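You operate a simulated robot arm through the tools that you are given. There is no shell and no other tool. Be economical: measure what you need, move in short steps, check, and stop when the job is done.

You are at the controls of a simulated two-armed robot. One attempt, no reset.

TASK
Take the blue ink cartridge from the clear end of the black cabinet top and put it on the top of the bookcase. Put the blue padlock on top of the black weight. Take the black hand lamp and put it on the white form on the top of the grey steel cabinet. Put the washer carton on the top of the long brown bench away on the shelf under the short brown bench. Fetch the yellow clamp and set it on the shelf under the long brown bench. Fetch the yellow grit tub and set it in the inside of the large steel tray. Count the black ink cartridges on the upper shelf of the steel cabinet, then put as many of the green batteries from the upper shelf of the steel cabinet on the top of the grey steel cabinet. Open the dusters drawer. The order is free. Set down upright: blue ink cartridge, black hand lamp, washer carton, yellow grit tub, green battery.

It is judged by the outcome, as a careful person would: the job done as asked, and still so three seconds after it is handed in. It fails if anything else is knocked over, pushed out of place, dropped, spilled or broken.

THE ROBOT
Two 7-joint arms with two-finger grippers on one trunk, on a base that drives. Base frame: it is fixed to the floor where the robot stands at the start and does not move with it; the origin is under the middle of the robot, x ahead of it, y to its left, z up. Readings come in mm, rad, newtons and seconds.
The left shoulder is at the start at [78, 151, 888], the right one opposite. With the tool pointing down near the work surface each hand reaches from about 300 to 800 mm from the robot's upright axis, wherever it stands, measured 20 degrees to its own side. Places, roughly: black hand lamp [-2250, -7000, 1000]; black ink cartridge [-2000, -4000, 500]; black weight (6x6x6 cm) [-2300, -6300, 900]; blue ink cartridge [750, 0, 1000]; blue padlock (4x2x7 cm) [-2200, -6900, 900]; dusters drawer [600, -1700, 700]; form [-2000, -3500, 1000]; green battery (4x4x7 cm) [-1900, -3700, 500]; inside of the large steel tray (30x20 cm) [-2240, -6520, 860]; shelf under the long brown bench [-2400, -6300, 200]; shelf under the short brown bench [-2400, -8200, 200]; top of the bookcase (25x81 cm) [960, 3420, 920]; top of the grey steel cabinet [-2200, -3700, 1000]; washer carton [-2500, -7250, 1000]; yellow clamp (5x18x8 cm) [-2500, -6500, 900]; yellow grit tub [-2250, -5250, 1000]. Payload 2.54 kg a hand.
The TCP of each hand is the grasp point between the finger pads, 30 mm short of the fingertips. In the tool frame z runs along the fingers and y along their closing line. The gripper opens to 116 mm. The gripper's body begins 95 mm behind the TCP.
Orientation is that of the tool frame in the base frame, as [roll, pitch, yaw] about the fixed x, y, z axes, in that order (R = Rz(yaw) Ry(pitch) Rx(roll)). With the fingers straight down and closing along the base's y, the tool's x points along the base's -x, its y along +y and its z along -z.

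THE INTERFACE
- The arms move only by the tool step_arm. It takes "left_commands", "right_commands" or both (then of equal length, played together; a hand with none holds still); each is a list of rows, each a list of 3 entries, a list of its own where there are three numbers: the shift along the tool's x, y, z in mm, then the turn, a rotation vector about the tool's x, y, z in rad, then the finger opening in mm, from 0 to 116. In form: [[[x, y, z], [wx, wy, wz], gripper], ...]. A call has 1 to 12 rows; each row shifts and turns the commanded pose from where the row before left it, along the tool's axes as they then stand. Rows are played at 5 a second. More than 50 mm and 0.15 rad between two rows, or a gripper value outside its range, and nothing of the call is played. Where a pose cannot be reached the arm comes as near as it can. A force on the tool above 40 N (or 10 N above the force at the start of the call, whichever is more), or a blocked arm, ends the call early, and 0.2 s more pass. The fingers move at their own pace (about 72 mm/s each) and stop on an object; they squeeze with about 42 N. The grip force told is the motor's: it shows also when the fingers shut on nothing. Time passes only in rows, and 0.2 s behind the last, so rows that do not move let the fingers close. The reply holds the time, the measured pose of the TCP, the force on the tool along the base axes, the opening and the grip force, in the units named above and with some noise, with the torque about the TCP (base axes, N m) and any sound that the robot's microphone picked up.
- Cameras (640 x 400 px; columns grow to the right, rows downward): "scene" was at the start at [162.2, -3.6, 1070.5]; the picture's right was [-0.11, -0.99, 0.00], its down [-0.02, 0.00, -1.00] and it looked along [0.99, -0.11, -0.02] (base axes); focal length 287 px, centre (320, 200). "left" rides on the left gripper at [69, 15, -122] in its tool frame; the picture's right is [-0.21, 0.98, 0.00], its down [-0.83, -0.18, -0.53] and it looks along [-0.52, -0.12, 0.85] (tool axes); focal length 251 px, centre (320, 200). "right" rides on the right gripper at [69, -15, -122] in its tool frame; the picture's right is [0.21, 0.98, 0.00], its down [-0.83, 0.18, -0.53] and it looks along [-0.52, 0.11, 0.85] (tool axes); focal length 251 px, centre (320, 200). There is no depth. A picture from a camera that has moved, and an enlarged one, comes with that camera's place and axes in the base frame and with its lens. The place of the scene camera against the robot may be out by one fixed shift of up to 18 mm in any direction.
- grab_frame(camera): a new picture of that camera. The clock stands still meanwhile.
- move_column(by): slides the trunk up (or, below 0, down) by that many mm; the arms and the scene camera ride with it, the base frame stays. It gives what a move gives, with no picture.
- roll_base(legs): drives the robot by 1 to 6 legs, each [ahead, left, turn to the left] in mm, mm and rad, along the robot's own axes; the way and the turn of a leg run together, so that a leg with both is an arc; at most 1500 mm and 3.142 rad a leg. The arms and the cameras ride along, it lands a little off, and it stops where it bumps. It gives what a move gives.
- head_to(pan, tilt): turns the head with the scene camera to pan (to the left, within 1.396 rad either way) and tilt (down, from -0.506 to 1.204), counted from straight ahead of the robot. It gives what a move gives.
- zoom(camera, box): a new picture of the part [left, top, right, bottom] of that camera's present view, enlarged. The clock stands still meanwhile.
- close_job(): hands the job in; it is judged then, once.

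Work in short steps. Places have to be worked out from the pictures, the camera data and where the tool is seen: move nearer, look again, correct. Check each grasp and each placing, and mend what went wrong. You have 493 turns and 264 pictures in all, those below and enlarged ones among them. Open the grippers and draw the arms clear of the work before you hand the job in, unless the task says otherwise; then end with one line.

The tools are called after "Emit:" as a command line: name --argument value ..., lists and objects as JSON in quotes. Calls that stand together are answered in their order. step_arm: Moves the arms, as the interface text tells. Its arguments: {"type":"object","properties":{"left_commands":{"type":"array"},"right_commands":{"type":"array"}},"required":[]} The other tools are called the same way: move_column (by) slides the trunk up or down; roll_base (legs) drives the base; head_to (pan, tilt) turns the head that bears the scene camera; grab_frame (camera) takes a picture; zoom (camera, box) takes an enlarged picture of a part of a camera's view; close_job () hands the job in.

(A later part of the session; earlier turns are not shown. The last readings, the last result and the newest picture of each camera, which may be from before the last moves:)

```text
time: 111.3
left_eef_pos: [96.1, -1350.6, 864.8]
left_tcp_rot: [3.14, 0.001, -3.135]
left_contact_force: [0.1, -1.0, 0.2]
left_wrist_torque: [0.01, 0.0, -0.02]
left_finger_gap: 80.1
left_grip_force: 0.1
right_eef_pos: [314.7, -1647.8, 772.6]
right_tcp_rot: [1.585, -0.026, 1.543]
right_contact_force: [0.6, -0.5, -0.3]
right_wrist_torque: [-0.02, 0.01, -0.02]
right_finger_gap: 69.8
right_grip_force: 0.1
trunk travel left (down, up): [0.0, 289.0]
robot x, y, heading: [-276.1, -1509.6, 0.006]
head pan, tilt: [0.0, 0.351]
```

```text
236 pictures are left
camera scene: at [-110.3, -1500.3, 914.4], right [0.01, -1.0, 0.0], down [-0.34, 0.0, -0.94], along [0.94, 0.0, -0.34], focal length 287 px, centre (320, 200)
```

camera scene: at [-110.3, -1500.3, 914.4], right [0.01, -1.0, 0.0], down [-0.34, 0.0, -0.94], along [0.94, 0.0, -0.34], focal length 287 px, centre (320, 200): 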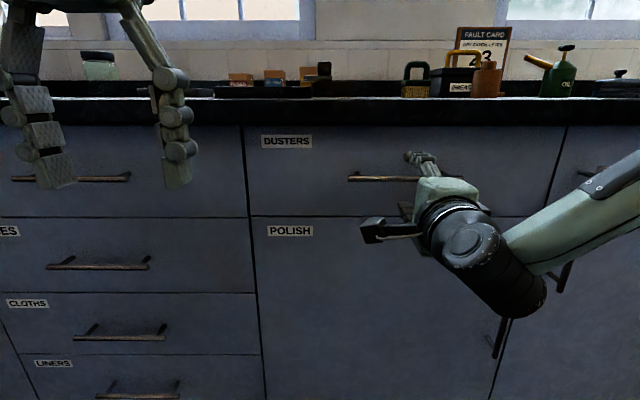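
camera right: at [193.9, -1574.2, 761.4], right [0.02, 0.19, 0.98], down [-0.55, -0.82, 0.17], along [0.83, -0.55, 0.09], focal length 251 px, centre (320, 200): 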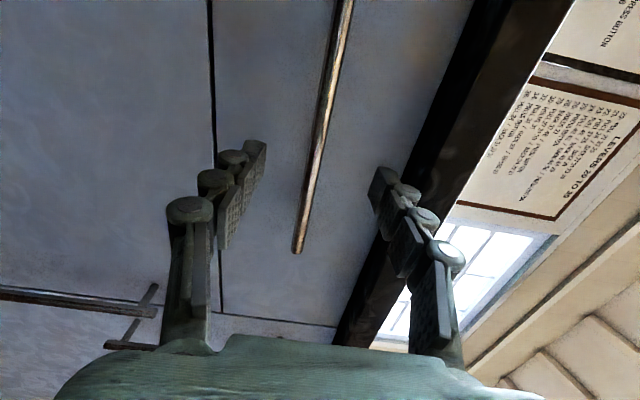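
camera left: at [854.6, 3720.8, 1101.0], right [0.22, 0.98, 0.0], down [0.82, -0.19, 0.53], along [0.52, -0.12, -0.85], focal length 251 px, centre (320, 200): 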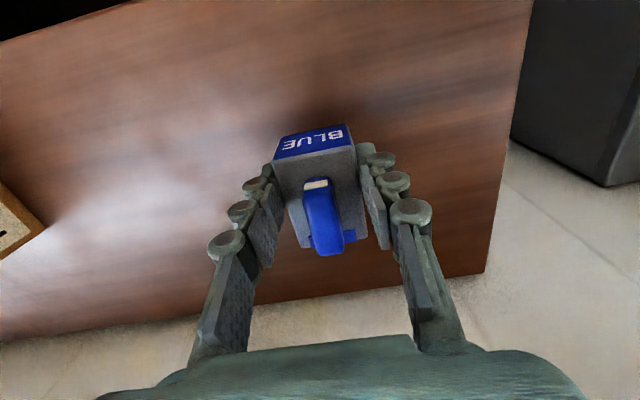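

The bar is at x≈359. I advance 30 mm and close on it.

Emit:
step_arm --right_commands '[[[0, 0, 12], [0, 0, 0], 70], [[0, 0, 12], [0, 0, 0], 70], [[0, 0, 8], [0, 0, 0], 70], [[0, 0, 0], [0, 0, 0], 0], [[0, 0, 0], [0, 0, 0], 0], [[0, 0, 0], [0, 0, 0], 0], [[0, 0, 0], [0, 0, 0], 0]]'

Emit:
grab_frame --camera "right"

```text
time: 112.9
left_eef_pos: [98.4, -1351.4, 864.2]
left_tcp_rot: [-3.141, -0.001, -3.136]
left_contact_force: [0.2, 0.0, -0.2]
left_wrist_torque: [0.01, 0.01, -0.02]
left_finger_gap: 79.9
left_grip_force: 0.0
right_eef_pos: [346.5, -1647.5, 769.4]
right_tcp_rot: [1.601, -0.023, 1.541]
right_contact_force: [-1.7, 2.3, -19.7]
right_wrist_torque: [-0.91, 0.52, 0.07]
right_finger_gap: 11.6
right_grip_force: 38.4
trunk travel left (down, up): [0.0, 289.0]
robot x, y, heading: [-277.0, -1505.7, 0.005]
head pan, tilt: [0.0, 0.351]
```

```text
235 pictures are left
camera right: at [226.0, -1571.7, 759.6], right [0.04, 0.19, 0.98], down [-0.55, -0.81, 0.18], along [0.83, -0.55, 0.08], focal length 251 px, centre (320, 200)
```

right: 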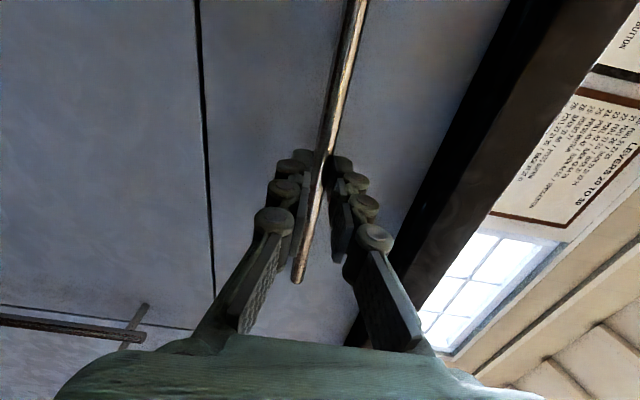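

The bar is gripped. I pull a little with the arm first.

Emit:
step_arm --right_commands '[[[0, -2, 0], [0, 0, 0], 0], [[0, 0, -15], [0, 0, 0], 0], [[0, 0, -20], [0, 0, 0], 0], [[0, 0, -20], [0, 0, 0], 0]]'

```text
time: 113.9
left_eef_pos: [98.5, -1351.5, 863.2]
left_tcp_rot: [3.141, -0.001, -3.136]
left_contact_force: [0.9, -0.4, -0.4]
left_wrist_torque: [-0.01, 0.04, 0.02]
left_finger_gap: 80.0
left_grip_force: 0.1
right_eef_pos: [292.5, -1645.7, 768.0]
right_tcp_rot: [1.595, -0.024, 1.544]
right_contact_force: [-1.5, -5.5, -27.6]
right_wrist_torque: [-0.84, 0.7, 0.74]
right_finger_gap: 11.6
right_grip_force: 38.4
right hand out of reach, approached as far as the arm can: row 1
trunk travel left (down, up): [0.0, 289.0]
robot x, y, heading: [-273.8, -1506.5, 0.007]
head pan, tilt: [0.0, 0.351]
```

The drawer slides. I continue the pull with the base, 180 mm.

Emit:
roll_base --legs '[[-180, 0, 0]]'

Emit:
grab_frame --camera "scene"

```text
time: 115.5
left_eef_pos: [-83.1, -1351.9, 862.9]
left_tcp_rot: [-3.141, -0.004, -3.136]
left_contact_force: [0.3, -0.5, 0.5]
left_wrist_torque: [-0.02, 0.03, 0.01]
left_finger_gap: 80.0
left_grip_force: 0.2
right_eef_pos: [111.5, -1646.2, 770.4]
right_tcp_rot: [1.599, -0.024, 1.543]
right_contact_force: [1.7, -0.6, -29.5]
right_wrist_torque: [-0.85, 0.7, 0.11]
right_finger_gap: 11.3
right_grip_force: 38.6
trunk travel left (down, up): [0.0, 289.0]
robot x, y, heading: [-458.1, -1508.4, 0.006]
head pan, tilt: [0.0, 0.351]
```

```text
234 pictures are left
camera scene: at [-289.7, -1501.6, 913.9], right [0.01, -1.0, 0.0], down [-0.35, 0.0, -0.94], along [0.94, 0.01, -0.35], focal length 287 px, centre (320, 200)
```

scene: 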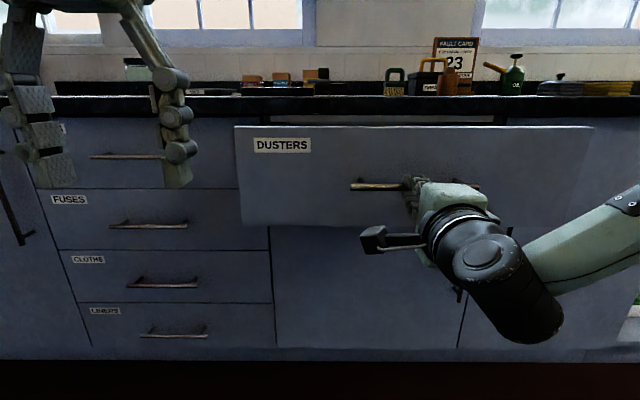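

The drawer is out about 235 mm. I pull another 70 mm to be sure.

Emit:
roll_base --legs '[[-70, 0, 0]]'

Emit:
grab_frame --camera "scene"

```text
time: 116.5
left_eef_pos: [-153.6, -1351.3, 863.2]
left_tcp_rot: [-3.141, -0.003, -3.134]
left_contact_force: [-0.6, 0.2, 0.2]
left_wrist_torque: [-0.01, 0.0, -0.01]
left_finger_gap: 79.9
left_grip_force: 0.2
right_eef_pos: [42.1, -1647.2, 769.8]
right_tcp_rot: [1.598, -0.025, 1.544]
right_contact_force: [-2.2, -1.4, -12.1]
right_wrist_torque: [-0.84, 0.34, 0.04]
right_finger_gap: 11.7
right_grip_force: 38.5
trunk travel left (down, up): [0.0, 289.0]
robot x, y, heading: [-527.3, -1509.2, 0.008]
head pan, tilt: [0.0, 0.351]
```

```text
233 pictures are left
camera scene: at [-360.3, -1501.8, 914.2], right [0.01, -1.0, 0.0], down [-0.34, 0.0, -0.94], along [0.94, 0.01, -0.34], focal length 287 px, centre (320, 200)
```

scene: 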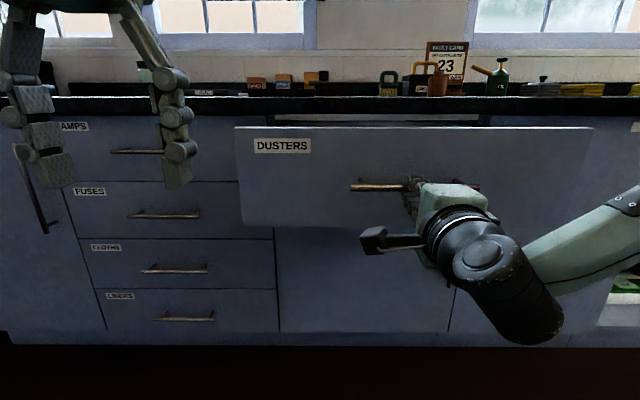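

Open about 305 mm. I release and back off.

Emit:
step_arm --right_commands '[[[0, 0, 0], [0, 0, 0], 60], [[0, 0, 0], [0, 0, 0], 70], [[0, 0, 0], [0, 0, 0], 70]]'

Emit:
roll_base --legs '[[-120, 0, 0]]'

Emit:
grab_frame --camera "scene"

```text
time: 117.3
left_eef_pos: [-153.3, -1351.9, 864.1]
left_tcp_rot: [3.141, 0.001, -3.132]
left_contact_force: [-0.5, -0.4, -0.3]
left_wrist_torque: [0.03, 0.03, -0.01]
left_finger_gap: 80.3
left_grip_force: 0.1
right_eef_pos: [40.3, -1646.1, 769.5]
right_tcp_rot: [1.596, -0.025, 1.544]
right_contact_force: [-0.2, -0.1, -0.1]
right_wrist_torque: [0.0, 0.0, 0.03]
right_finger_gap: 70.0
right_grip_force: 0.0
trunk travel left (down, up): [0.0, 289.0]
robot x, y, heading: [-525.7, -1509.9, 0.004]
head pan, tilt: [0.0, 0.351]
```

```text
time: 118.5
left_eef_pos: [-272.4, -1352.4, 865.7]
left_tcp_rot: [-3.141, 0.0, -3.133]
left_contact_force: [-0.4, -0.5, -0.2]
left_wrist_torque: [0.0, 0.01, 0.04]
left_finger_gap: 79.9
left_grip_force: 0.1
right_eef_pos: [-77.2, -1646.4, 769.2]
right_tcp_rot: [1.599, -0.024, 1.544]
right_contact_force: [0.2, -0.2, 0.2]
right_wrist_torque: [0.01, 0.0, -0.01]
right_finger_gap: 69.7
right_grip_force: 0.1
trunk travel left (down, up): [0.0, 289.0]
robot x, y, heading: [-641.4, -1506.0, 0.004]
head pan, tilt: [0.0, 0.351]
```

```text
232 pictures are left
camera scene: at [-478.7, -1502.5, 914.4], right [0.01, -1.0, 0.0], down [-0.34, 0.0, -0.94], along [0.94, 0.01, -0.34], focal length 287 px, centre (320, 200)
```

scene: 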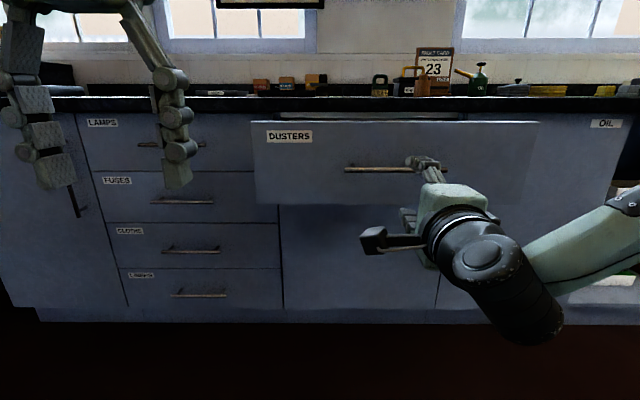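

The drawer is open. I raise the column and restore the right hand to pointing down.

Emit:
move_column --by 250

Emit:
step_arm --right_commands '[[[0, 0, -20], [0, 0, -0.143], 70], [[0, 0, -20], [0, 0, -0.143], 70], [[0, 0, -20], [0, 0, -0.143], 70], [[0, 0, -10], [0, 0, -0.143], 70], [[0, 0, 0], [0, 0, -0.143], 70], [[0, 0, 0], [0, 0, -0.143], 70], [[0, 0, 0], [0, 0, -0.143], 70], [[0, 0, 0], [0, 0, -0.143], 70], [[0, 0, 0], [0, 0, -0.143], 70], [[0, 0, 0], [0, 0, -0.143], 70], [[0, 0, 0], [0, 0, -0.143], 70]]'

Emit:
step_arm --right_commands '[[[0, 0, 0], [0, 0.143, 0], 70], [[0, 0, 0], [0, 0.143, 0], 70], [[0, 0, 0], [0, 0.143, 0], 70], [[0, 0, 0], [0, 0.143, 0], 70], [[0, 0, 0], [0, 0.143, 0], 70], [[0, 0, 0], [0, 0.143, 0], 70], [[0, 0, 0], [0, 0.143, 0], 70], [[0, 0, 0], [0, 0.143, 0], 70], [[0, 0, 0], [0, 0.143, 0], 70], [[0, 0, 0], [0, 0.143, 0], 70], [[0, 0, 0], [0, 0.141, 0], 70]]'

Emit:
roll_base --legs '[[0, 0, -1.57]]'

Emit:
head_to --pan -0.35 --tilt 0.3

Emit:
grab_frame --camera "scene"

```text
time: 121.1
left_eef_pos: [-271.7, -1352.7, 1114.4]
left_tcp_rot: [-3.141, -0.001, -3.134]
left_contact_force: [0.6, -0.2, 0.3]
left_wrist_torque: [0.03, 0.01, -0.03]
left_finger_gap: 80.1
left_grip_force: 0.0
right_eef_pos: [-76.8, -1647.5, 1019.4]
right_tcp_rot: [1.6, -0.025, 1.544]
right_contact_force: [-0.5, 0.4, 0.5]
right_wrist_torque: [0.0, 0.0, -0.01]
right_finger_gap: 69.8
right_grip_force: 0.1
trunk travel left (down, up): [-250.0, 39.0]
robot x, y, heading: [-640.8, -1505.8, 0.008]
head pan, tilt: [0.0, 0.351]
```

```text
time: 123.5
left_eef_pos: [-270.9, -1353.4, 1113.0]
left_tcp_rot: [-3.142, 0.001, -3.132]
left_contact_force: [-1.0, -0.9, 0.2]
left_wrist_torque: [-0.02, -0.01, 0.0]
left_finger_gap: 79.8
left_grip_force: 0.0
right_eef_pos: [-100.5, -1625.3, 1025.9]
right_tcp_rot: [2.501, 1.538, 2.473]
right_contact_force: [-0.2, 0.1, -0.2]
right_wrist_torque: [0.0, 0.05, -0.01]
right_finger_gap: 70.3
right_grip_force: 0.0
right hand out of reach, approached as far as the arm can: row 1, 2, 3, 4
trunk travel left (down, up): [-250.0, 39.0]
robot x, y, heading: [-645.4, -1511.4, 0.008]
head pan, tilt: [0.0, 0.351]
```

```text
time: 125.9
left_eef_pos: [-271.1, -1352.6, 1113.7]
left_tcp_rot: [-3.141, 0.0, -3.132]
left_contact_force: [0.1, 0.6, -0.2]
left_wrist_torque: [0.02, 0.03, -0.03]
left_finger_gap: 79.9
left_grip_force: 0.1
right_eef_pos: [-101.4, -1625.7, 1024.7]
right_tcp_rot: [3.118, -0.031, 3.117]
right_contact_force: [0.3, -0.2, 0.4]
right_wrist_torque: [0.02, -0.02, 0.02]
right_finger_gap: 70.1
right_grip_force: 0.1
trunk travel left (down, up): [-250.0, 39.0]
robot x, y, heading: [-640.4, -1508.9, 0.007]
head pan, tilt: [0.0, 0.351]
```

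```text
time: 130.2
left_eef_pos: [-493.0, -1885.8, 1114.2]
left_tcp_rot: [-3.141, 0.0, 1.563]
left_contact_force: [-0.6, 0.0, 0.4]
left_wrist_torque: [-0.01, 0.01, -0.02]
left_finger_gap: 80.0
left_grip_force: 0.0
right_eef_pos: [-768.5, -2051.7, 1024.7]
right_tcp_rot: [3.119, -0.026, 1.529]
right_contact_force: [0.4, 0.1, 0.0]
right_wrist_torque: [-0.02, 0.02, -0.01]
right_finger_gap: 69.9
right_grip_force: 0.0
trunk travel left (down, up): [-250.0, 39.0]
robot x, y, heading: [-640.9, -1506.6, -1.587]
head pan, tilt: [0.0, 0.351]
```

```text
time: 131.1
left_eef_pos: [-492.4, -1884.9, 1114.2]
left_tcp_rot: [-3.141, 0.0, 1.565]
left_contact_force: [0.1, 0.0, 0.5]
left_wrist_torque: [0.0, 0.0, 0.01]
left_finger_gap: 79.9
left_grip_force: 0.0
right_eef_pos: [-768.1, -2049.7, 1025.1]
right_tcp_rot: [3.119, -0.025, 1.53]
right_contact_force: [0.4, -0.1, 0.8]
right_wrist_torque: [0.01, 0.0, 0.0]
right_finger_gap: 69.7
right_grip_force: 0.1
trunk travel left (down, up): [-250.0, 39.0]
robot x, y, heading: [-645.0, -1511.7, -1.582]
head pan, tilt: [-0.351, 0.3]
```

```text
231 pictures are left
camera scene: at [-673.4, -1658.9, 1169.2], right [-0.94, 0.35, 0.0], down [0.1, 0.28, -0.96], along [-0.34, -0.89, -0.3], focal length 287 px, centre (320, 200)
```

scene: 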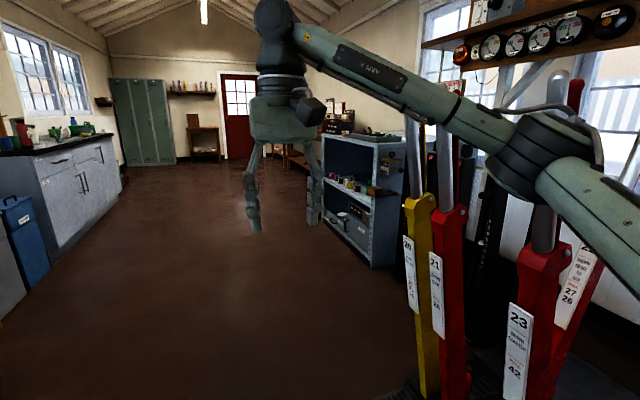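

The grey steel cabinet's open front faces +x at x≈−1770. I drive to y≈−3650 and turn to face it.

Emit:
roll_base --legs '[[0, 0, 0.01], [1100, 0, 0], [1040, 0, 0], [0, 0, -1.57]]'

Emit:
head_to --pan 0 --tilt 0.4

Emit:
grab_frame --camera "scene"

```text
time: 145.8
left_eef_pos: [-1026.4, -3813.4, 1113.3]
left_tcp_rot: [3.142, 0.0, 0.032]
left_contact_force: [-1.0, 0.0, -0.2]
left_wrist_torque: [-0.01, 0.0, 0.01]
left_finger_gap: 80.0
left_grip_force: 0.0
right_eef_pos: [-1202.1, -3545.7, 1024.6]
right_tcp_rot: [3.119, -0.027, -0.002]
right_contact_force: [0.0, 0.2, -0.1]
right_wrist_torque: [0.02, -0.03, -0.01]
right_finger_gap: 69.8
right_grip_force: 0.1
trunk travel left (down, up): [-250.0, 39.0]
robot x, y, heading: [-657.7, -3650.5, -3.114]
head pan, tilt: [-0.351, 0.3]
```

```text
time: 146.6
left_eef_pos: [-1025.6, -3812.7, 1114.6]
left_tcp_rot: [-3.141, 0.0, 0.031]
left_contact_force: [-0.1, -0.5, -0.3]
left_wrist_torque: [0.01, -0.02, -0.02]
left_finger_gap: 79.8
left_grip_force: 0.0
right_eef_pos: [-1202.2, -3544.8, 1024.7]
right_tcp_rot: [3.12, -0.026, -0.003]
right_contact_force: [0.8, -0.8, 0.3]
right_wrist_torque: [0.02, 0.0, -0.01]
right_finger_gap: 69.9
right_grip_force: 0.1
trunk travel left (down, up): [-250.0, 39.0]
robot x, y, heading: [-656.4, -3645.2, -3.116]
head pan, tilt: [0.0, 0.4]
```

```text
230 pictures are left
camera scene: at [-813.2, -3645.6, 1159.9], right [-0.03, 1.0, 0.0], down [0.39, 0.01, -0.92], along [-0.92, -0.03, -0.39], focal length 287 px, centre (320, 200)
```

scene: 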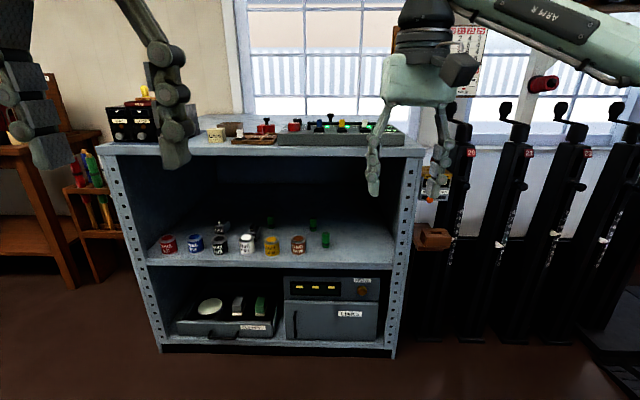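

I can see the upper shelf contents. Zoom in.

Emit:
zoom --camera "scene" --box '[130, 190, 370, 280]'

Emit:
zoom --camera "scene" --box '[90, 80, 440, 220]'

```text
2.67 times, centred on (250, 235) of scene
camera zoom: at [-813.2, -3645.6, 1159.9], right [-0.03, 1.0, 0.0], down [0.39, 0.01, -0.92], along [-0.92, -0.03, -0.39], focal length 764 px, centre (507, 107)
```

zoom: 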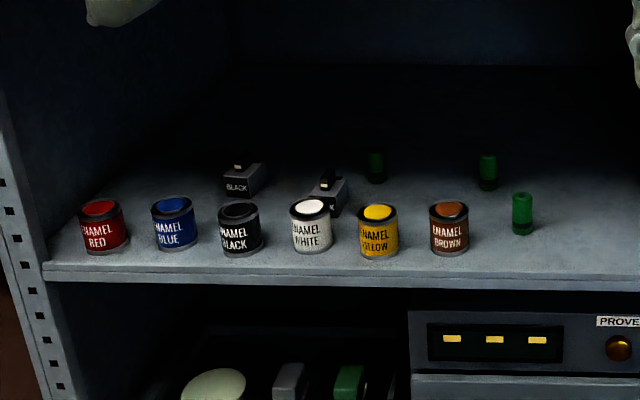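

```text
1.83 times, centred on (265, 150) of scene
camera zoom: at [-813.2, -3645.6, 1159.9], right [-0.03, 1.0, 0.0], down [0.39, 0.01, -0.92], along [-0.92, -0.03, -0.39], focal length 524 px, centre (421, 291)
```

zoom: 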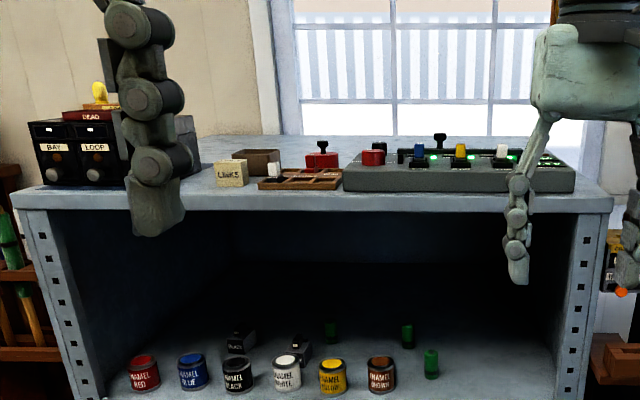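

At least two black cartridges and three green batteries are visible; some could be hidden behind tins. I move closer and lower for a better look.

Emit:
roll_base --legs '[[400, 0, -0.02]]'

Emit:
move_column --by -190

Emit:
head_to --pan 0 --tilt 0.5

Emit:
grab_frame --camera "scene"

```text
time: 149.1
left_eef_pos: [-1431.4, -3813.5, 1114.6]
left_tcp_rot: [3.141, -0.001, 0.011]
left_contact_force: [-0.2, 0.3, 0.0]
left_wrist_torque: [-0.01, -0.04, -0.02]
left_finger_gap: 80.2
left_grip_force: 0.0
right_eef_pos: [-1601.8, -3540.9, 1024.8]
right_tcp_rot: [3.12, -0.027, -0.023]
right_contact_force: [-1.2, 0.1, -0.1]
right_wrist_torque: [0.0, -0.02, 0.01]
right_finger_gap: 69.9
right_grip_force: 0.0
trunk travel left (down, up): [-250.0, 39.0]
robot x, y, heading: [-1059.3, -3656.8, -3.134]
head pan, tilt: [0.0, 0.4]
```

```text
time: 151.2
left_eef_pos: [-1431.5, -3813.5, 925.5]
left_tcp_rot: [3.141, -0.001, 0.011]
left_contact_force: [0.2, 0.4, -0.4]
left_wrist_torque: [0.02, 0.01, 0.0]
left_finger_gap: 79.8
left_grip_force: 0.2
right_eef_pos: [-1602.5, -3541.4, 834.6]
right_tcp_rot: [3.119, -0.025, -0.022]
right_contact_force: [-1.1, 0.7, -0.4]
right_wrist_torque: [-0.01, 0.02, 0.01]
right_finger_gap: 69.6
right_grip_force: 0.0
trunk travel left (down, up): [-60.0, 229.0]
robot x, y, heading: [-1057.3, -3653.6, -3.132]
head pan, tilt: [0.0, 0.4]
```

```text
time: 151.9
left_eef_pos: [-1432.9, -3812.9, 924.4]
left_tcp_rot: [3.14, 0.0, 0.01]
left_contact_force: [0.6, 0.7, 0.9]
left_wrist_torque: [0.04, 0.01, 0.03]
left_finger_gap: 80.0
left_grip_force: 0.1
right_eef_pos: [-1602.5, -3541.9, 834.4]
right_tcp_rot: [3.117, -0.026, -0.023]
right_contact_force: [-0.8, 0.5, -0.2]
right_wrist_torque: [0.02, 0.03, 0.04]
right_finger_gap: 70.0
right_grip_force: 0.1
trunk travel left (down, up): [-60.0, 229.0]
robot x, y, heading: [-1058.4, -3656.4, -3.135]
head pan, tilt: [0.0, 0.499]
```

```text
227 pictures are left
camera scene: at [-1214.0, -3649.9, 960.8], right [-0.01, 1.0, 0.0], down [0.48, 0.0, -0.88], along [-0.88, -0.01, -0.48], focal length 287 px, centre (320, 200)
```

scene: 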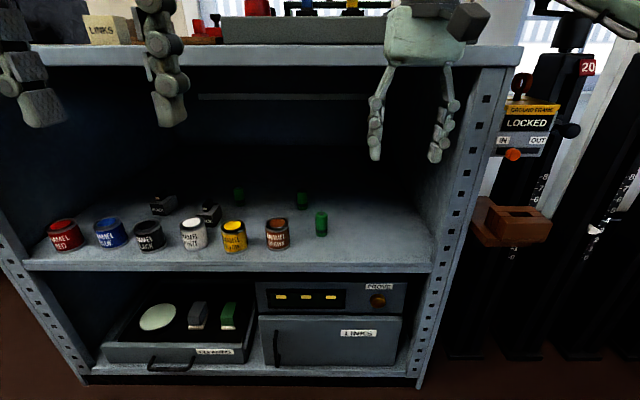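

Emit:
zoom --camera "scene" --box '[30, 160, 430, 270]'

Emit:
zoom --camera "scene" --box '[130, 170, 270, 257]'

```text
1.60 times, centred on (230, 215) of scene
camera zoom: at [-1214.0, -3649.9, 960.8], right [-0.01, 1.0, 0.0], down [0.48, 0.0, -0.88], along [-0.88, -0.01, -0.48], focal length 458 px, centre (464, 176)
```

zoom: 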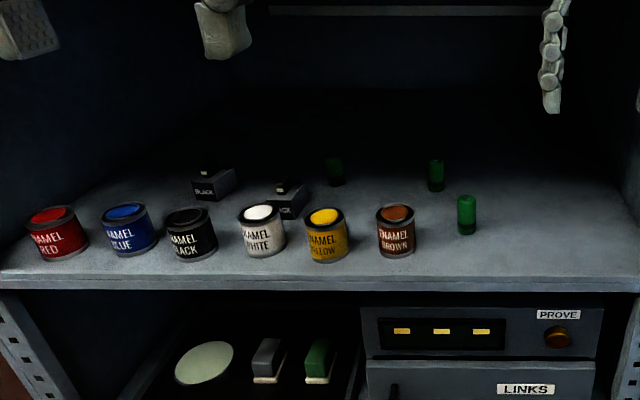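

```text
4.57 times, centred on (200, 214) of scene
camera zoom: at [-1214.0, -3649.9, 960.8], right [-0.01, 1.0, 0.0], down [0.48, 0.0, -0.88], along [-0.88, -0.01, -0.48], focal length 1310 px, centre (869, 138)
```

zoom: 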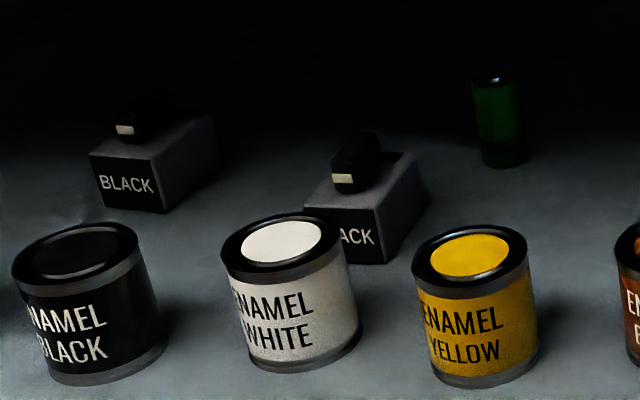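

Two black cartridges are visible so far. Before picking, I check the cabinet's top from the raised column (form, free space).

Emit:
move_column --by 229

Emit:
grab_frame --camera "scene"

```text
time: 154.3
left_eef_pos: [-1431.2, -3812.4, 1152.0]
left_tcp_rot: [-3.141, 0.001, 0.01]
left_contact_force: [0.5, -0.1, -0.1]
left_wrist_torque: [-0.05, 0.0, -0.01]
left_finger_gap: 80.2
left_grip_force: 0.1
right_eef_pos: [-1601.8, -3540.3, 1063.6]
right_tcp_rot: [3.119, -0.028, -0.023]
right_contact_force: [-0.6, -1.0, 0.1]
right_wrist_torque: [-0.01, 0.0, -0.05]
right_finger_gap: 70.0
right_grip_force: 0.0
trunk travel left (down, up): [-289.0, 0.0]
robot x, y, heading: [-1063.0, -3653.5, -3.133]
head pan, tilt: [0.0, 0.499]
```

```text
224 pictures are left
camera scene: at [-1214.1, -3649.9, 1189.7], right [-0.01, 1.0, 0.0], down [0.48, 0.0, -0.88], along [-0.88, -0.01, -0.48], focal length 287 px, centre (320, 200)
```

scene: 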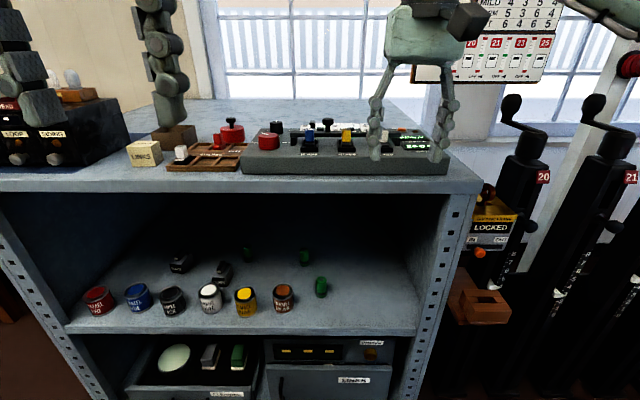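

I retract the right hand for a clear view and look at the top from nearer.

Emit:
step_arm --right_commands '[[[45, 0, -20], [0, 0, 0], 70], [[45, 0, -20], [0, 0, 0], 70], [[45, 0, -20], [0, 0, 0], 70], [[35, 20, -20], [0, 0, 0], 70]]'

Emit:
roll_base --legs '[[150, 0, 0]]'

Emit:
head_to --pan 0 --tilt 0.4

Emit:
grab_frame --camera "scene"

```text
time: 155.3
left_eef_pos: [-1431.9, -3814.2, 1152.2]
left_tcp_rot: [-3.138, 0.002, 0.011]
left_contact_force: [-1.1, -0.5, -0.2]
left_wrist_torque: [0.03, -0.01, 0.02]
left_finger_gap: 80.0
left_grip_force: 0.1
right_eef_pos: [-1431.1, -3564.6, 1150.1]
right_tcp_rot: [3.121, -0.026, -0.025]
right_contact_force: [0.5, 0.1, 0.3]
right_wrist_torque: [0.01, 0.0, 0.01]
right_finger_gap: 70.1
right_grip_force: 0.1
trunk travel left (down, up): [-289.0, 0.0]
robot x, y, heading: [-1056.6, -3653.9, -3.134]
head pan, tilt: [0.0, 0.499]
```

```text
time: 156.7
left_eef_pos: [-1580.2, -3815.6, 1152.7]
left_tcp_rot: [-3.14, -0.003, 0.013]
left_contact_force: [-0.9, 0.4, 0.0]
left_wrist_torque: [0.02, -0.07, 0.0]
left_finger_gap: 79.6
left_grip_force: 0.0
right_eef_pos: [-1582.4, -3566.4, 1148.6]
right_tcp_rot: [3.117, -0.029, -0.019]
right_contact_force: [-0.7, 0.4, -0.5]
right_wrist_torque: [0.03, -0.02, -0.06]
right_finger_gap: 69.9
right_grip_force: 0.0
trunk travel left (down, up): [-289.0, 0.0]
robot x, y, heading: [-1208.1, -3655.3, -3.131]
head pan, tilt: [0.0, 0.499]
```

```text
time: 157.3
left_eef_pos: [-1579.3, -3816.0, 1153.5]
left_tcp_rot: [3.141, -0.001, 0.011]
left_contact_force: [0.0, 0.2, -1.1]
left_wrist_torque: [0.03, 0.04, 0.0]
left_finger_gap: 79.8
left_grip_force: 0.2
right_eef_pos: [-1580.2, -3566.0, 1149.0]
right_tcp_rot: [3.119, -0.027, -0.024]
right_contact_force: [-0.3, -0.1, -1.2]
right_wrist_torque: [0.0, -0.01, -0.01]
right_finger_gap: 70.1
right_grip_force: 0.2
trunk travel left (down, up): [-289.0, 0.0]
robot x, y, heading: [-1208.6, -3656.5, -3.136]
head pan, tilt: [0.0, 0.4]
```

```text
223 pictures are left
camera scene: at [-1363.6, -3651.7, 1198.9], right [-0.01, 1.0, 0.0], down [0.39, 0.0, -0.92], along [-0.92, -0.01, -0.39], focal length 287 px, centre (320, 200)
```

scene: 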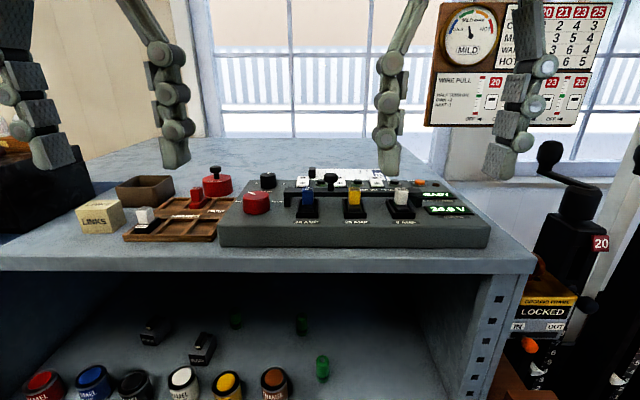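

The form is the white sheet just behind the lever panel; free area lies behind the brown box at about [−2130, −3800]. Now I position for the near battery with the right hand, tilted 45° forward.

Emit:
roll_base --legs '[[-80, 170, 0]]'

Emit:
step_arm --right_commands '[[[0, 0, 0], [0, -0.131, 0.02], 80], [[0, 0, 0], [0, -0.131, 0], 80], [[0, 0, 0], [0, -0.131, 0], 80], [[0, 0, 0], [0, -0.131, 0], 80], [[0, 0, 0], [0, -0.131, 0], 80], [[0, 0, 0], [0, -0.13, 0], 80]]'

Emit:
move_column --by -289

Emit:
grab_frame --camera "right"

Emit:
grab_frame --camera "scene"

```text
time: 159.6
left_eef_pos: [-1499.1, -3985.5, 1153.4]
left_tcp_rot: [3.141, -0.001, 0.011]
left_contact_force: [0.6, 0.5, 0.2]
left_wrist_torque: [-0.01, 0.02, -0.02]
left_finger_gap: 79.9
left_grip_force: 0.1
right_eef_pos: [-1499.7, -3736.6, 1149.1]
right_tcp_rot: [3.119, -0.026, -0.024]
right_contact_force: [-0.1, 0.2, -0.3]
right_wrist_torque: [0.0, 0.02, 0.01]
right_finger_gap: 69.9
right_grip_force: 0.0
trunk travel left (down, up): [-289.0, 0.0]
robot x, y, heading: [-1126.9, -3825.7, -3.133]
head pan, tilt: [0.0, 0.4]
```

```text
time: 161.2
left_eef_pos: [-1497.8, -3984.5, 1152.7]
left_tcp_rot: [-3.141, -0.001, 0.011]
left_contact_force: [-0.5, 0.5, 0.0]
left_wrist_torque: [-0.03, -0.03, 0.0]
left_finger_gap: 79.9
left_grip_force: 0.2
right_eef_pos: [-1519.0, -3731.3, 1170.4]
right_tcp_rot: [2.996, 0.689, -0.219]
right_contact_force: [-0.1, -0.7, 0.3]
right_wrist_torque: [-0.01, 0.02, 0.01]
right_finger_gap: 80.1
right_grip_force: 0.1
trunk travel left (down, up): [-289.0, 0.0]
robot x, y, heading: [-1126.4, -3822.9, -3.132]
head pan, tilt: [0.0, 0.4]
stopped in row 6 (right hand): the arm was blocked; the commanded pose is now the measured one
```

```text
time: 164.1
left_eef_pos: [-1499.0, -3984.3, 864.3]
left_tcp_rot: [3.141, 0.0, 0.01]
left_contact_force: [-0.2, 0.1, 1.0]
left_wrist_torque: [-0.01, 0.01, 0.0]
left_finger_gap: 80.1
left_grip_force: 0.0
right_eef_pos: [-1518.4, -3732.2, 881.2]
right_tcp_rot: [2.996, 0.691, -0.219]
right_contact_force: [-0.2, 0.0, 0.8]
right_wrist_torque: [0.05, 0.02, -0.04]
right_finger_gap: 80.3
right_grip_force: 0.1
trunk travel left (down, up): [0.0, 289.0]
robot x, y, heading: [-1126.9, -3824.3, -3.132]
head pan, tilt: [0.0, 0.4]
```

```text
222 pictures are left
camera right: at [-1386.8, -3727.5, 929.6], right [0.04, -1.0, -0.03], down [-0.3, -0.04, 0.95], along [-0.95, -0.03, -0.3], focal length 251 px, centre (320, 200)
```

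right: 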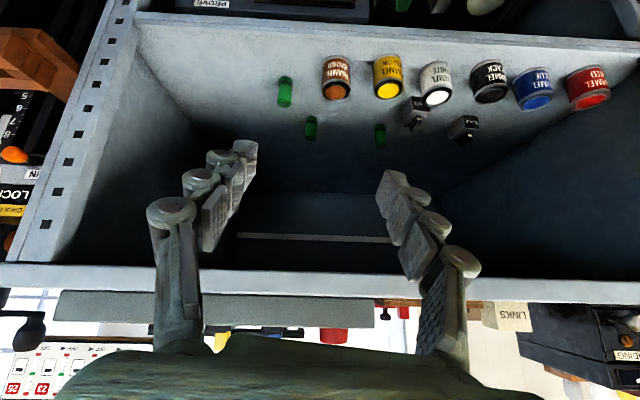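

```text
221 pictures are left
camera scene: at [-1282.9, -3819.5, 910.5], right [0.01, 1.0, 0.0], down [0.38, -0.01, -0.92], along [-0.92, 0.01, -0.38], focal length 287 px, centre (320, 200)
```

scene: 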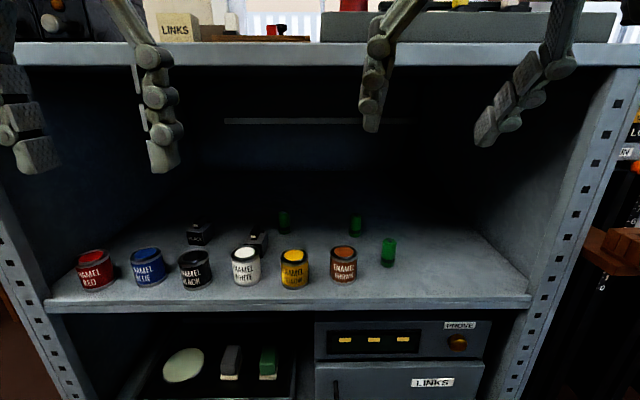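

The hand camera sees the whole shelf; I zoom to confirm the count.

Emit:
zoom --camera "right" --box '[240, 40, 640, 240]'

```text
1.60 times, centred on (440, 140) of right
camera zoom: at [-1386.8, -3727.5, 929.6], right [0.04, -1.0, -0.03], down [-0.3, -0.04, 0.95], along [-0.95, -0.03, -0.3], focal length 402 px, centre (128, 296)
```

zoom: 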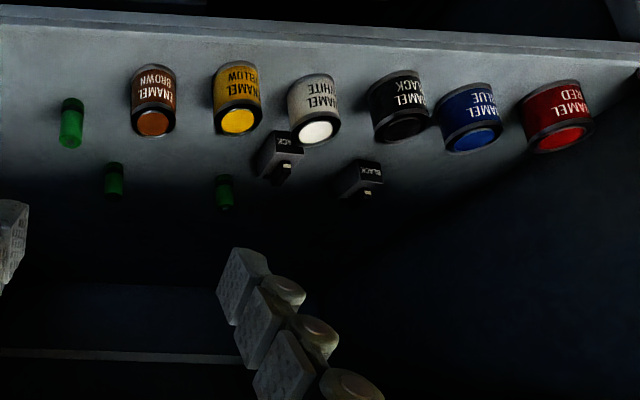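

Only two black cartridges are visible, so two batteries. The near battery is at about [−1830, −3658], shelf z≈520. I level the grip line and go to a pre-grasp.

Emit:
step_arm --right_commands '[[[0, 0, 0], [0, 0, -0.087], 80], [[0, 0, 0], [0, 0, -0.087], 80]]'

Emit:
step_arm --right_commands '[[[-4, -9, 43], [0, 0, 0], 80], [[-4, -9, 43], [0, 0, 0], 80], [[-4, -9, 43], [0, 0, 0], 80], [[-4, -9, 43], [0, 0, 0], 80], [[-4, -9, 43], [0, 0, 0], 80], [[-3, -9, 43], [0, 0, 0], 80], [[-3, -9, 43], [0, 0, 0], 80], [[-3, -9, 43], [0, 0, 0], 80]]'

Emit:
grab_frame --camera "right"

```text
time: 164.7
left_eef_pos: [-1498.9, -3985.1, 863.5]
left_tcp_rot: [3.141, -0.001, 0.01]
left_contact_force: [-0.1, -0.1, 0.2]
left_wrist_torque: [-0.02, -0.02, -0.01]
left_finger_gap: 79.9
left_grip_force: 0.0
right_eef_pos: [-1518.5, -3732.2, 882.1]
right_tcp_rot: [-3.139, 0.702, 0.009]
right_contact_force: [0.3, -0.1, -0.1]
right_wrist_torque: [0.0, -0.01, 0.02]
right_finger_gap: 80.0
right_grip_force: 0.1
trunk travel left (down, up): [0.0, 289.0]
robot x, y, heading: [-1127.8, -3827.2, -3.136]
head pan, tilt: [0.0, 0.4]
```

```text
time: 166.5
left_eef_pos: [-1498.8, -3985.6, 863.8]
left_tcp_rot: [-3.14, 0.0, 0.011]
left_contact_force: [-0.2, -0.2, 0.3]
left_wrist_torque: [0.03, 0.05, -0.01]
left_finger_gap: 79.6
left_grip_force: 0.0
right_eef_pos: [-1764.8, -3664.3, 636.0]
right_tcp_rot: [-3.139, 0.706, 0.014]
right_contact_force: [-0.8, -0.3, 0.1]
right_wrist_torque: [0.05, 0.04, 0.01]
right_finger_gap: 80.0
right_grip_force: 0.0
trunk travel left (down, up): [0.0, 289.0]
robot x, y, heading: [-1126.1, -3827.6, -3.133]
head pan, tilt: [0.0, 0.4]
```

```text
219 pictures are left
camera right: at [-1633.4, -3646.3, 685.4], right [0.17, -0.97, -0.14], down [-0.28, -0.19, 0.94], along [-0.94, -0.12, -0.31], focal length 251 px, centre (320, 200)
```

right: 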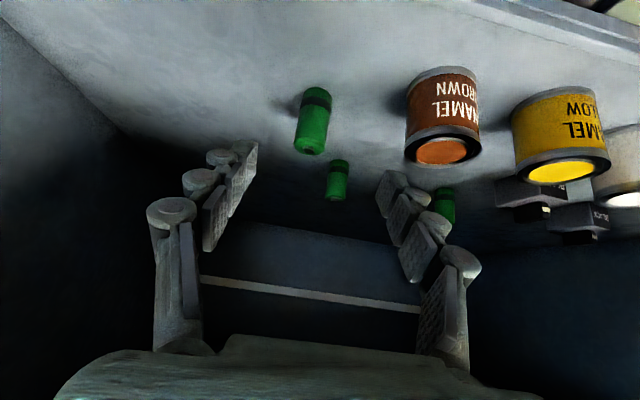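

Zoom to gauge the battery and its position, and the rear of the shelf.

Emit:
zoom --camera "right" --box '[260, 60, 480, 230]'

Emit:
zoom --camera "right" --box '[320, 100, 640, 300]'

```text
2.35 times, centred on (370, 145) of right
camera zoom: at [-1633.4, -3646.3, 685.4], right [0.17, -0.97, -0.14], down [-0.28, -0.19, 0.94], along [-0.94, -0.12, -0.31], focal length 592 px, centre (202, 329)
```

zoom: 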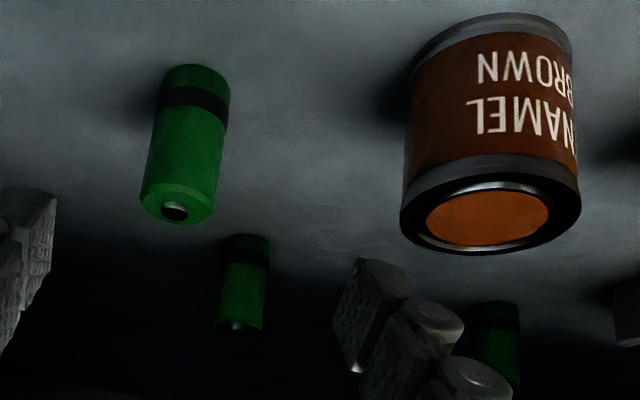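

```text
2.00 times, centred on (480, 200) of right
camera zoom: at [-1633.4, -3646.3, 685.4], right [0.17, -0.97, -0.14], down [-0.28, -0.19, 0.94], along [-0.94, -0.12, -0.31], focal length 503 px, centre (0, 200)
```

zoom: 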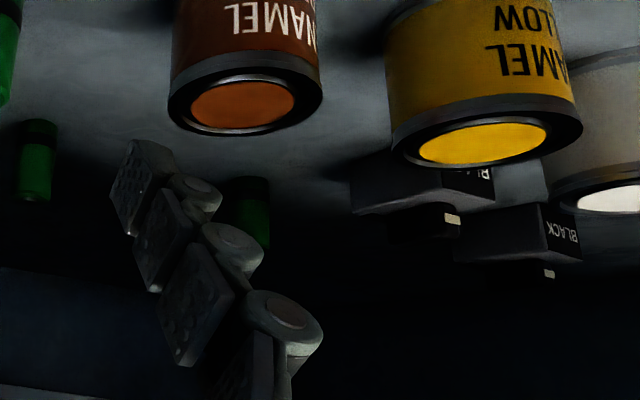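

With height-consistent geometry, shelf z≈482 and the near battery is at [−1874, −3652]. I approach most of the way and check.

Emit:
step_arm --right_commands '[[[-3, -5, 35], [0, 0, 0], 80], [[-3, -4, 35], [0, 0, 0], 80], [[-3, -4, 35], [0, 0, 0], 80]]'

Emit:
grab_frame --camera "right"

```text
time: 167.3
left_eef_pos: [-1498.0, -3984.3, 864.3]
left_tcp_rot: [3.141, -0.001, 0.013]
left_contact_force: [0.5, 0.2, -0.6]
left_wrist_torque: [0.02, 0.0, 0.01]
left_finger_gap: 80.3
left_grip_force: 0.1
right_eef_pos: [-1840.3, -3650.8, 563.1]
right_tcp_rot: [-3.14, 0.706, 0.01]
right_contact_force: [0.0, -0.2, 0.4]
right_wrist_torque: [0.02, 0.02, -0.01]
right_finger_gap: 80.0
right_grip_force: 0.0
trunk travel left (down, up): [0.0, 289.0]
robot x, y, heading: [-1125.6, -3827.5, -3.132]
head pan, tilt: [0.0, 0.4]
```

```text
216 pictures are left
camera right: at [-1708.7, -3633.1, 612.0], right [0.17, -0.97, -0.14], down [-0.28, -0.19, 0.94], along [-0.94, -0.12, -0.31], focal length 251 px, centre (320, 200)
```

right: 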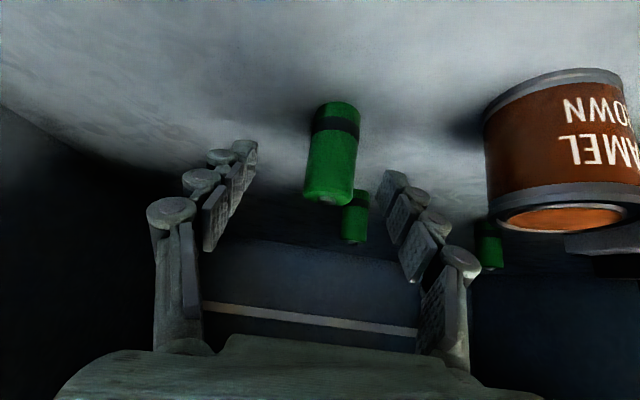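

Battery at [−1882, −3658]. I complete the approach and close.

Emit:
step_arm --right_commands '[[[-3, 4, 30], [0, 0, 0], 80], [[-2, 3, 27], [0, 0, 0], 80], [[0, 0, 0], [0, 0, 0], 20], [[0, 0, 0], [0, 0, 0], 20], [[0, 0, 0], [0, 0, 0], 20]]'

Emit:
grab_frame --camera "right"

```text
time: 168.5
left_eef_pos: [-1496.7, -3985.4, 864.1]
left_tcp_rot: [-3.142, 0.003, 0.012]
left_contact_force: [0.2, 0.1, 0.5]
left_wrist_torque: [-0.02, -0.04, 0.03]
left_finger_gap: 79.9
left_grip_force: 0.1
right_eef_pos: [-1880.7, -3659.1, 529.9]
right_tcp_rot: [3.141, 0.714, 0.01]
right_contact_force: [0.9, -2.3, 21.2]
right_wrist_torque: [-0.44, -0.07, 0.19]
right_finger_gap: 27.9
right_grip_force: 42.1
trunk travel left (down, up): [0.0, 289.0]
robot x, y, heading: [-1126.8, -3825.5, -3.13]
head pan, tilt: [0.0, 0.4]
```

```text
215 pictures are left
camera right: at [-1749.3, -3641.3, 576.9], right [0.17, -0.97, -0.14], down [-0.27, -0.18, 0.94], along [-0.95, -0.12, -0.3], focal length 251 px, centre (320, 200)
```

right: 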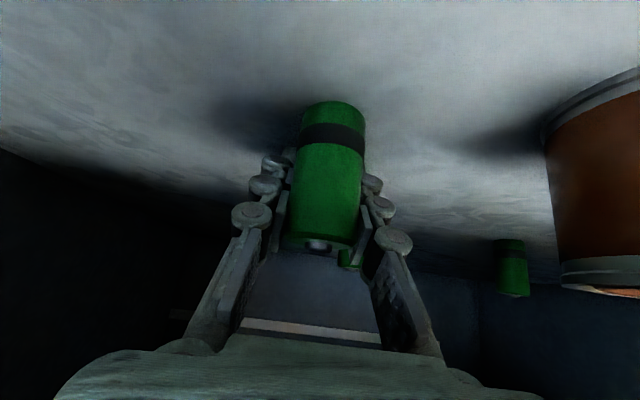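

Gripped (28 mm); fingertips touched the shelf lightly, so shelf z≈500. I lift and withdraw along the entry path.

Emit:
step_arm --right_commands '[[[-6, 0, -8], [0, 0, 0], 20], [[-13, 0, -15], [0, 0, 0], 20], [[0, 0, -40], [0, 0, 0], 20], [[0, 0, -45], [0, 0, 0], 20], [[0, 0, -45], [0, 0, 0], 20], [[0, 0, -45], [0, 0, 0], 20], [[5, 0, -45], [0, 0, 0], 20], [[5, 0, -45], [0, 0, 0], 20], [[5, 0, -45], [0, 0, 0], 20], [[5, 0, -45], [0, 0, 0], 20], [[5, 0, -45], [0, 0, 0], 20], [[5, 0, -30], [0, 0, 0], 20]]'

Emit:
grab_frame --camera "right"

```text
time: 171.1
left_eef_pos: [-1498.4, -3985.4, 863.8]
left_tcp_rot: [-3.139, 0.0, 0.011]
left_contact_force: [-0.3, -0.1, 0.0]
left_wrist_torque: [-0.01, -0.01, 0.01]
left_finger_gap: 80.2
left_grip_force: 0.0
right_eef_pos: [-1578.8, -3654.4, 862.1]
right_tcp_rot: [-3.14, 0.704, 0.009]
right_contact_force: [0.0, -0.8, -1.5]
right_wrist_torque: [-0.03, 0.0, 0.02]
right_finger_gap: 28.2
right_grip_force: 41.9
trunk travel left (down, up): [0.0, 289.0]
robot x, y, heading: [-1123.1, -3829.1, -3.136]
head pan, tilt: [0.0, 0.4]
```

```text
214 pictures are left
camera right: at [-1447.7, -3637.0, 911.7], right [0.17, -0.97, -0.14], down [-0.28, -0.19, 0.94], along [-0.94, -0.12, -0.31], focal length 251 px, centre (320, 200)
```

right: 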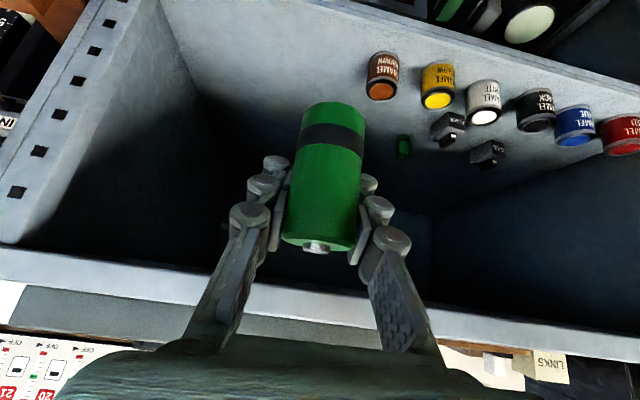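

Battery is held upright. I raise the column, roll forward, and view the top with the hand camera to choose the spot.

Emit:
move_column --by 289

Emit:
step_arm --left_commands '[[[40, 0, 0], [0, 0, 0], 80], [[40, 0, 0], [0, 0, 0], 80], [[0, 0, 0], [0, 0, 0], 80]]' --right_commands '[[[-15, 0, -20], [0, 0, 0], 20], [[-15, 0, -20], [0, 0, 0], 20], [[0, 0, 0], [0, 0, 0], 20]]'

Emit:
roll_base --legs '[[150, 80, 0]]'

Emit:
grab_frame --camera "right"

Emit:
grab_frame --camera "scene"

```text
time: 174.0
left_eef_pos: [-1500.0, -3984.4, 1151.8]
left_tcp_rot: [3.14, 0.0, 0.009]
left_contact_force: [0.7, -0.3, -0.3]
left_wrist_torque: [-0.01, 0.02, 0.04]
left_finger_gap: 80.1
left_grip_force: 0.1
right_eef_pos: [-1579.1, -3654.6, 1151.5]
right_tcp_rot: [-3.141, 0.706, 0.011]
right_contact_force: [-0.6, 0.2, -0.9]
right_wrist_torque: [0.01, 0.05, 0.03]
right_finger_gap: 28.4
right_grip_force: 41.5
trunk travel left (down, up): [-289.0, 0.0]
robot x, y, heading: [-1126.7, -3830.8, -3.134]
head pan, tilt: [0.0, 0.4]
```

```text
time: 174.8
left_eef_pos: [-1419.0, -3983.6, 1150.1]
left_tcp_rot: [-3.141, -0.001, 0.011]
left_contact_force: [0.1, 0.3, 0.0]
left_wrist_torque: [-0.02, 0.02, -0.01]
left_finger_gap: 79.8
left_grip_force: 0.1
right_eef_pos: [-1574.7, -3652.9, 1200.7]
right_tcp_rot: [-3.14, 0.704, 0.009]
right_contact_force: [0.0, 0.6, -1.4]
right_wrist_torque: [-0.01, 0.02, 0.04]
right_finger_gap: 28.2
right_grip_force: 41.8
trunk travel left (down, up): [-289.0, 0.0]
robot x, y, heading: [-1127.7, -3828.0, -3.131]
head pan, tilt: [0.0, 0.4]
```

```text
time: 176.3
left_eef_pos: [-1567.8, -4066.5, 1151.1]
left_tcp_rot: [3.14, 0.0, 0.014]
left_contact_force: [-0.4, 0.5, 0.4]
left_wrist_torque: [0.02, -0.05, 0.02]
left_finger_gap: 80.0
left_grip_force: 0.0
right_eef_pos: [-1724.8, -3735.9, 1200.7]
right_tcp_rot: [-3.14, 0.704, 0.015]
right_contact_force: [-0.6, 0.5, -1.1]
right_wrist_torque: [0.01, 0.0, 0.01]
right_finger_gap: 27.9
right_grip_force: 41.6
trunk travel left (down, up): [-289.0, 0.0]
robot x, y, heading: [-1274.6, -3907.6, -3.128]
head pan, tilt: [0.0, 0.4]
```

```text
213 pictures are left
camera right: at [-1593.6, -3718.5, 1250.3], right [0.17, -0.97, -0.14], down [-0.28, -0.19, 0.94], along [-0.94, -0.12, -0.31], focal length 251 px, centre (320, 200)
```

right: 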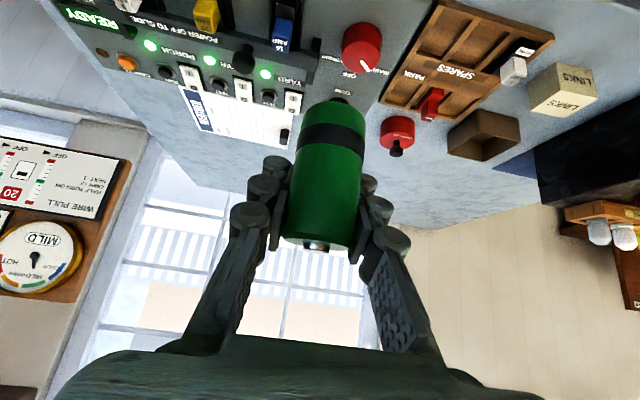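

```text
212 pictures are left
camera scene: at [-1431.7, -3903.1, 1198.8], right [-0.01, 1.0, 0.0], down [0.39, 0.01, -0.92], along [-0.92, -0.01, -0.39], focal length 287 px, centre (320, 200)
```

scene: 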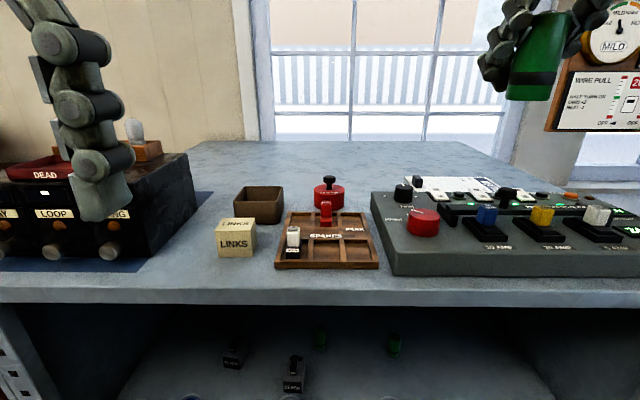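

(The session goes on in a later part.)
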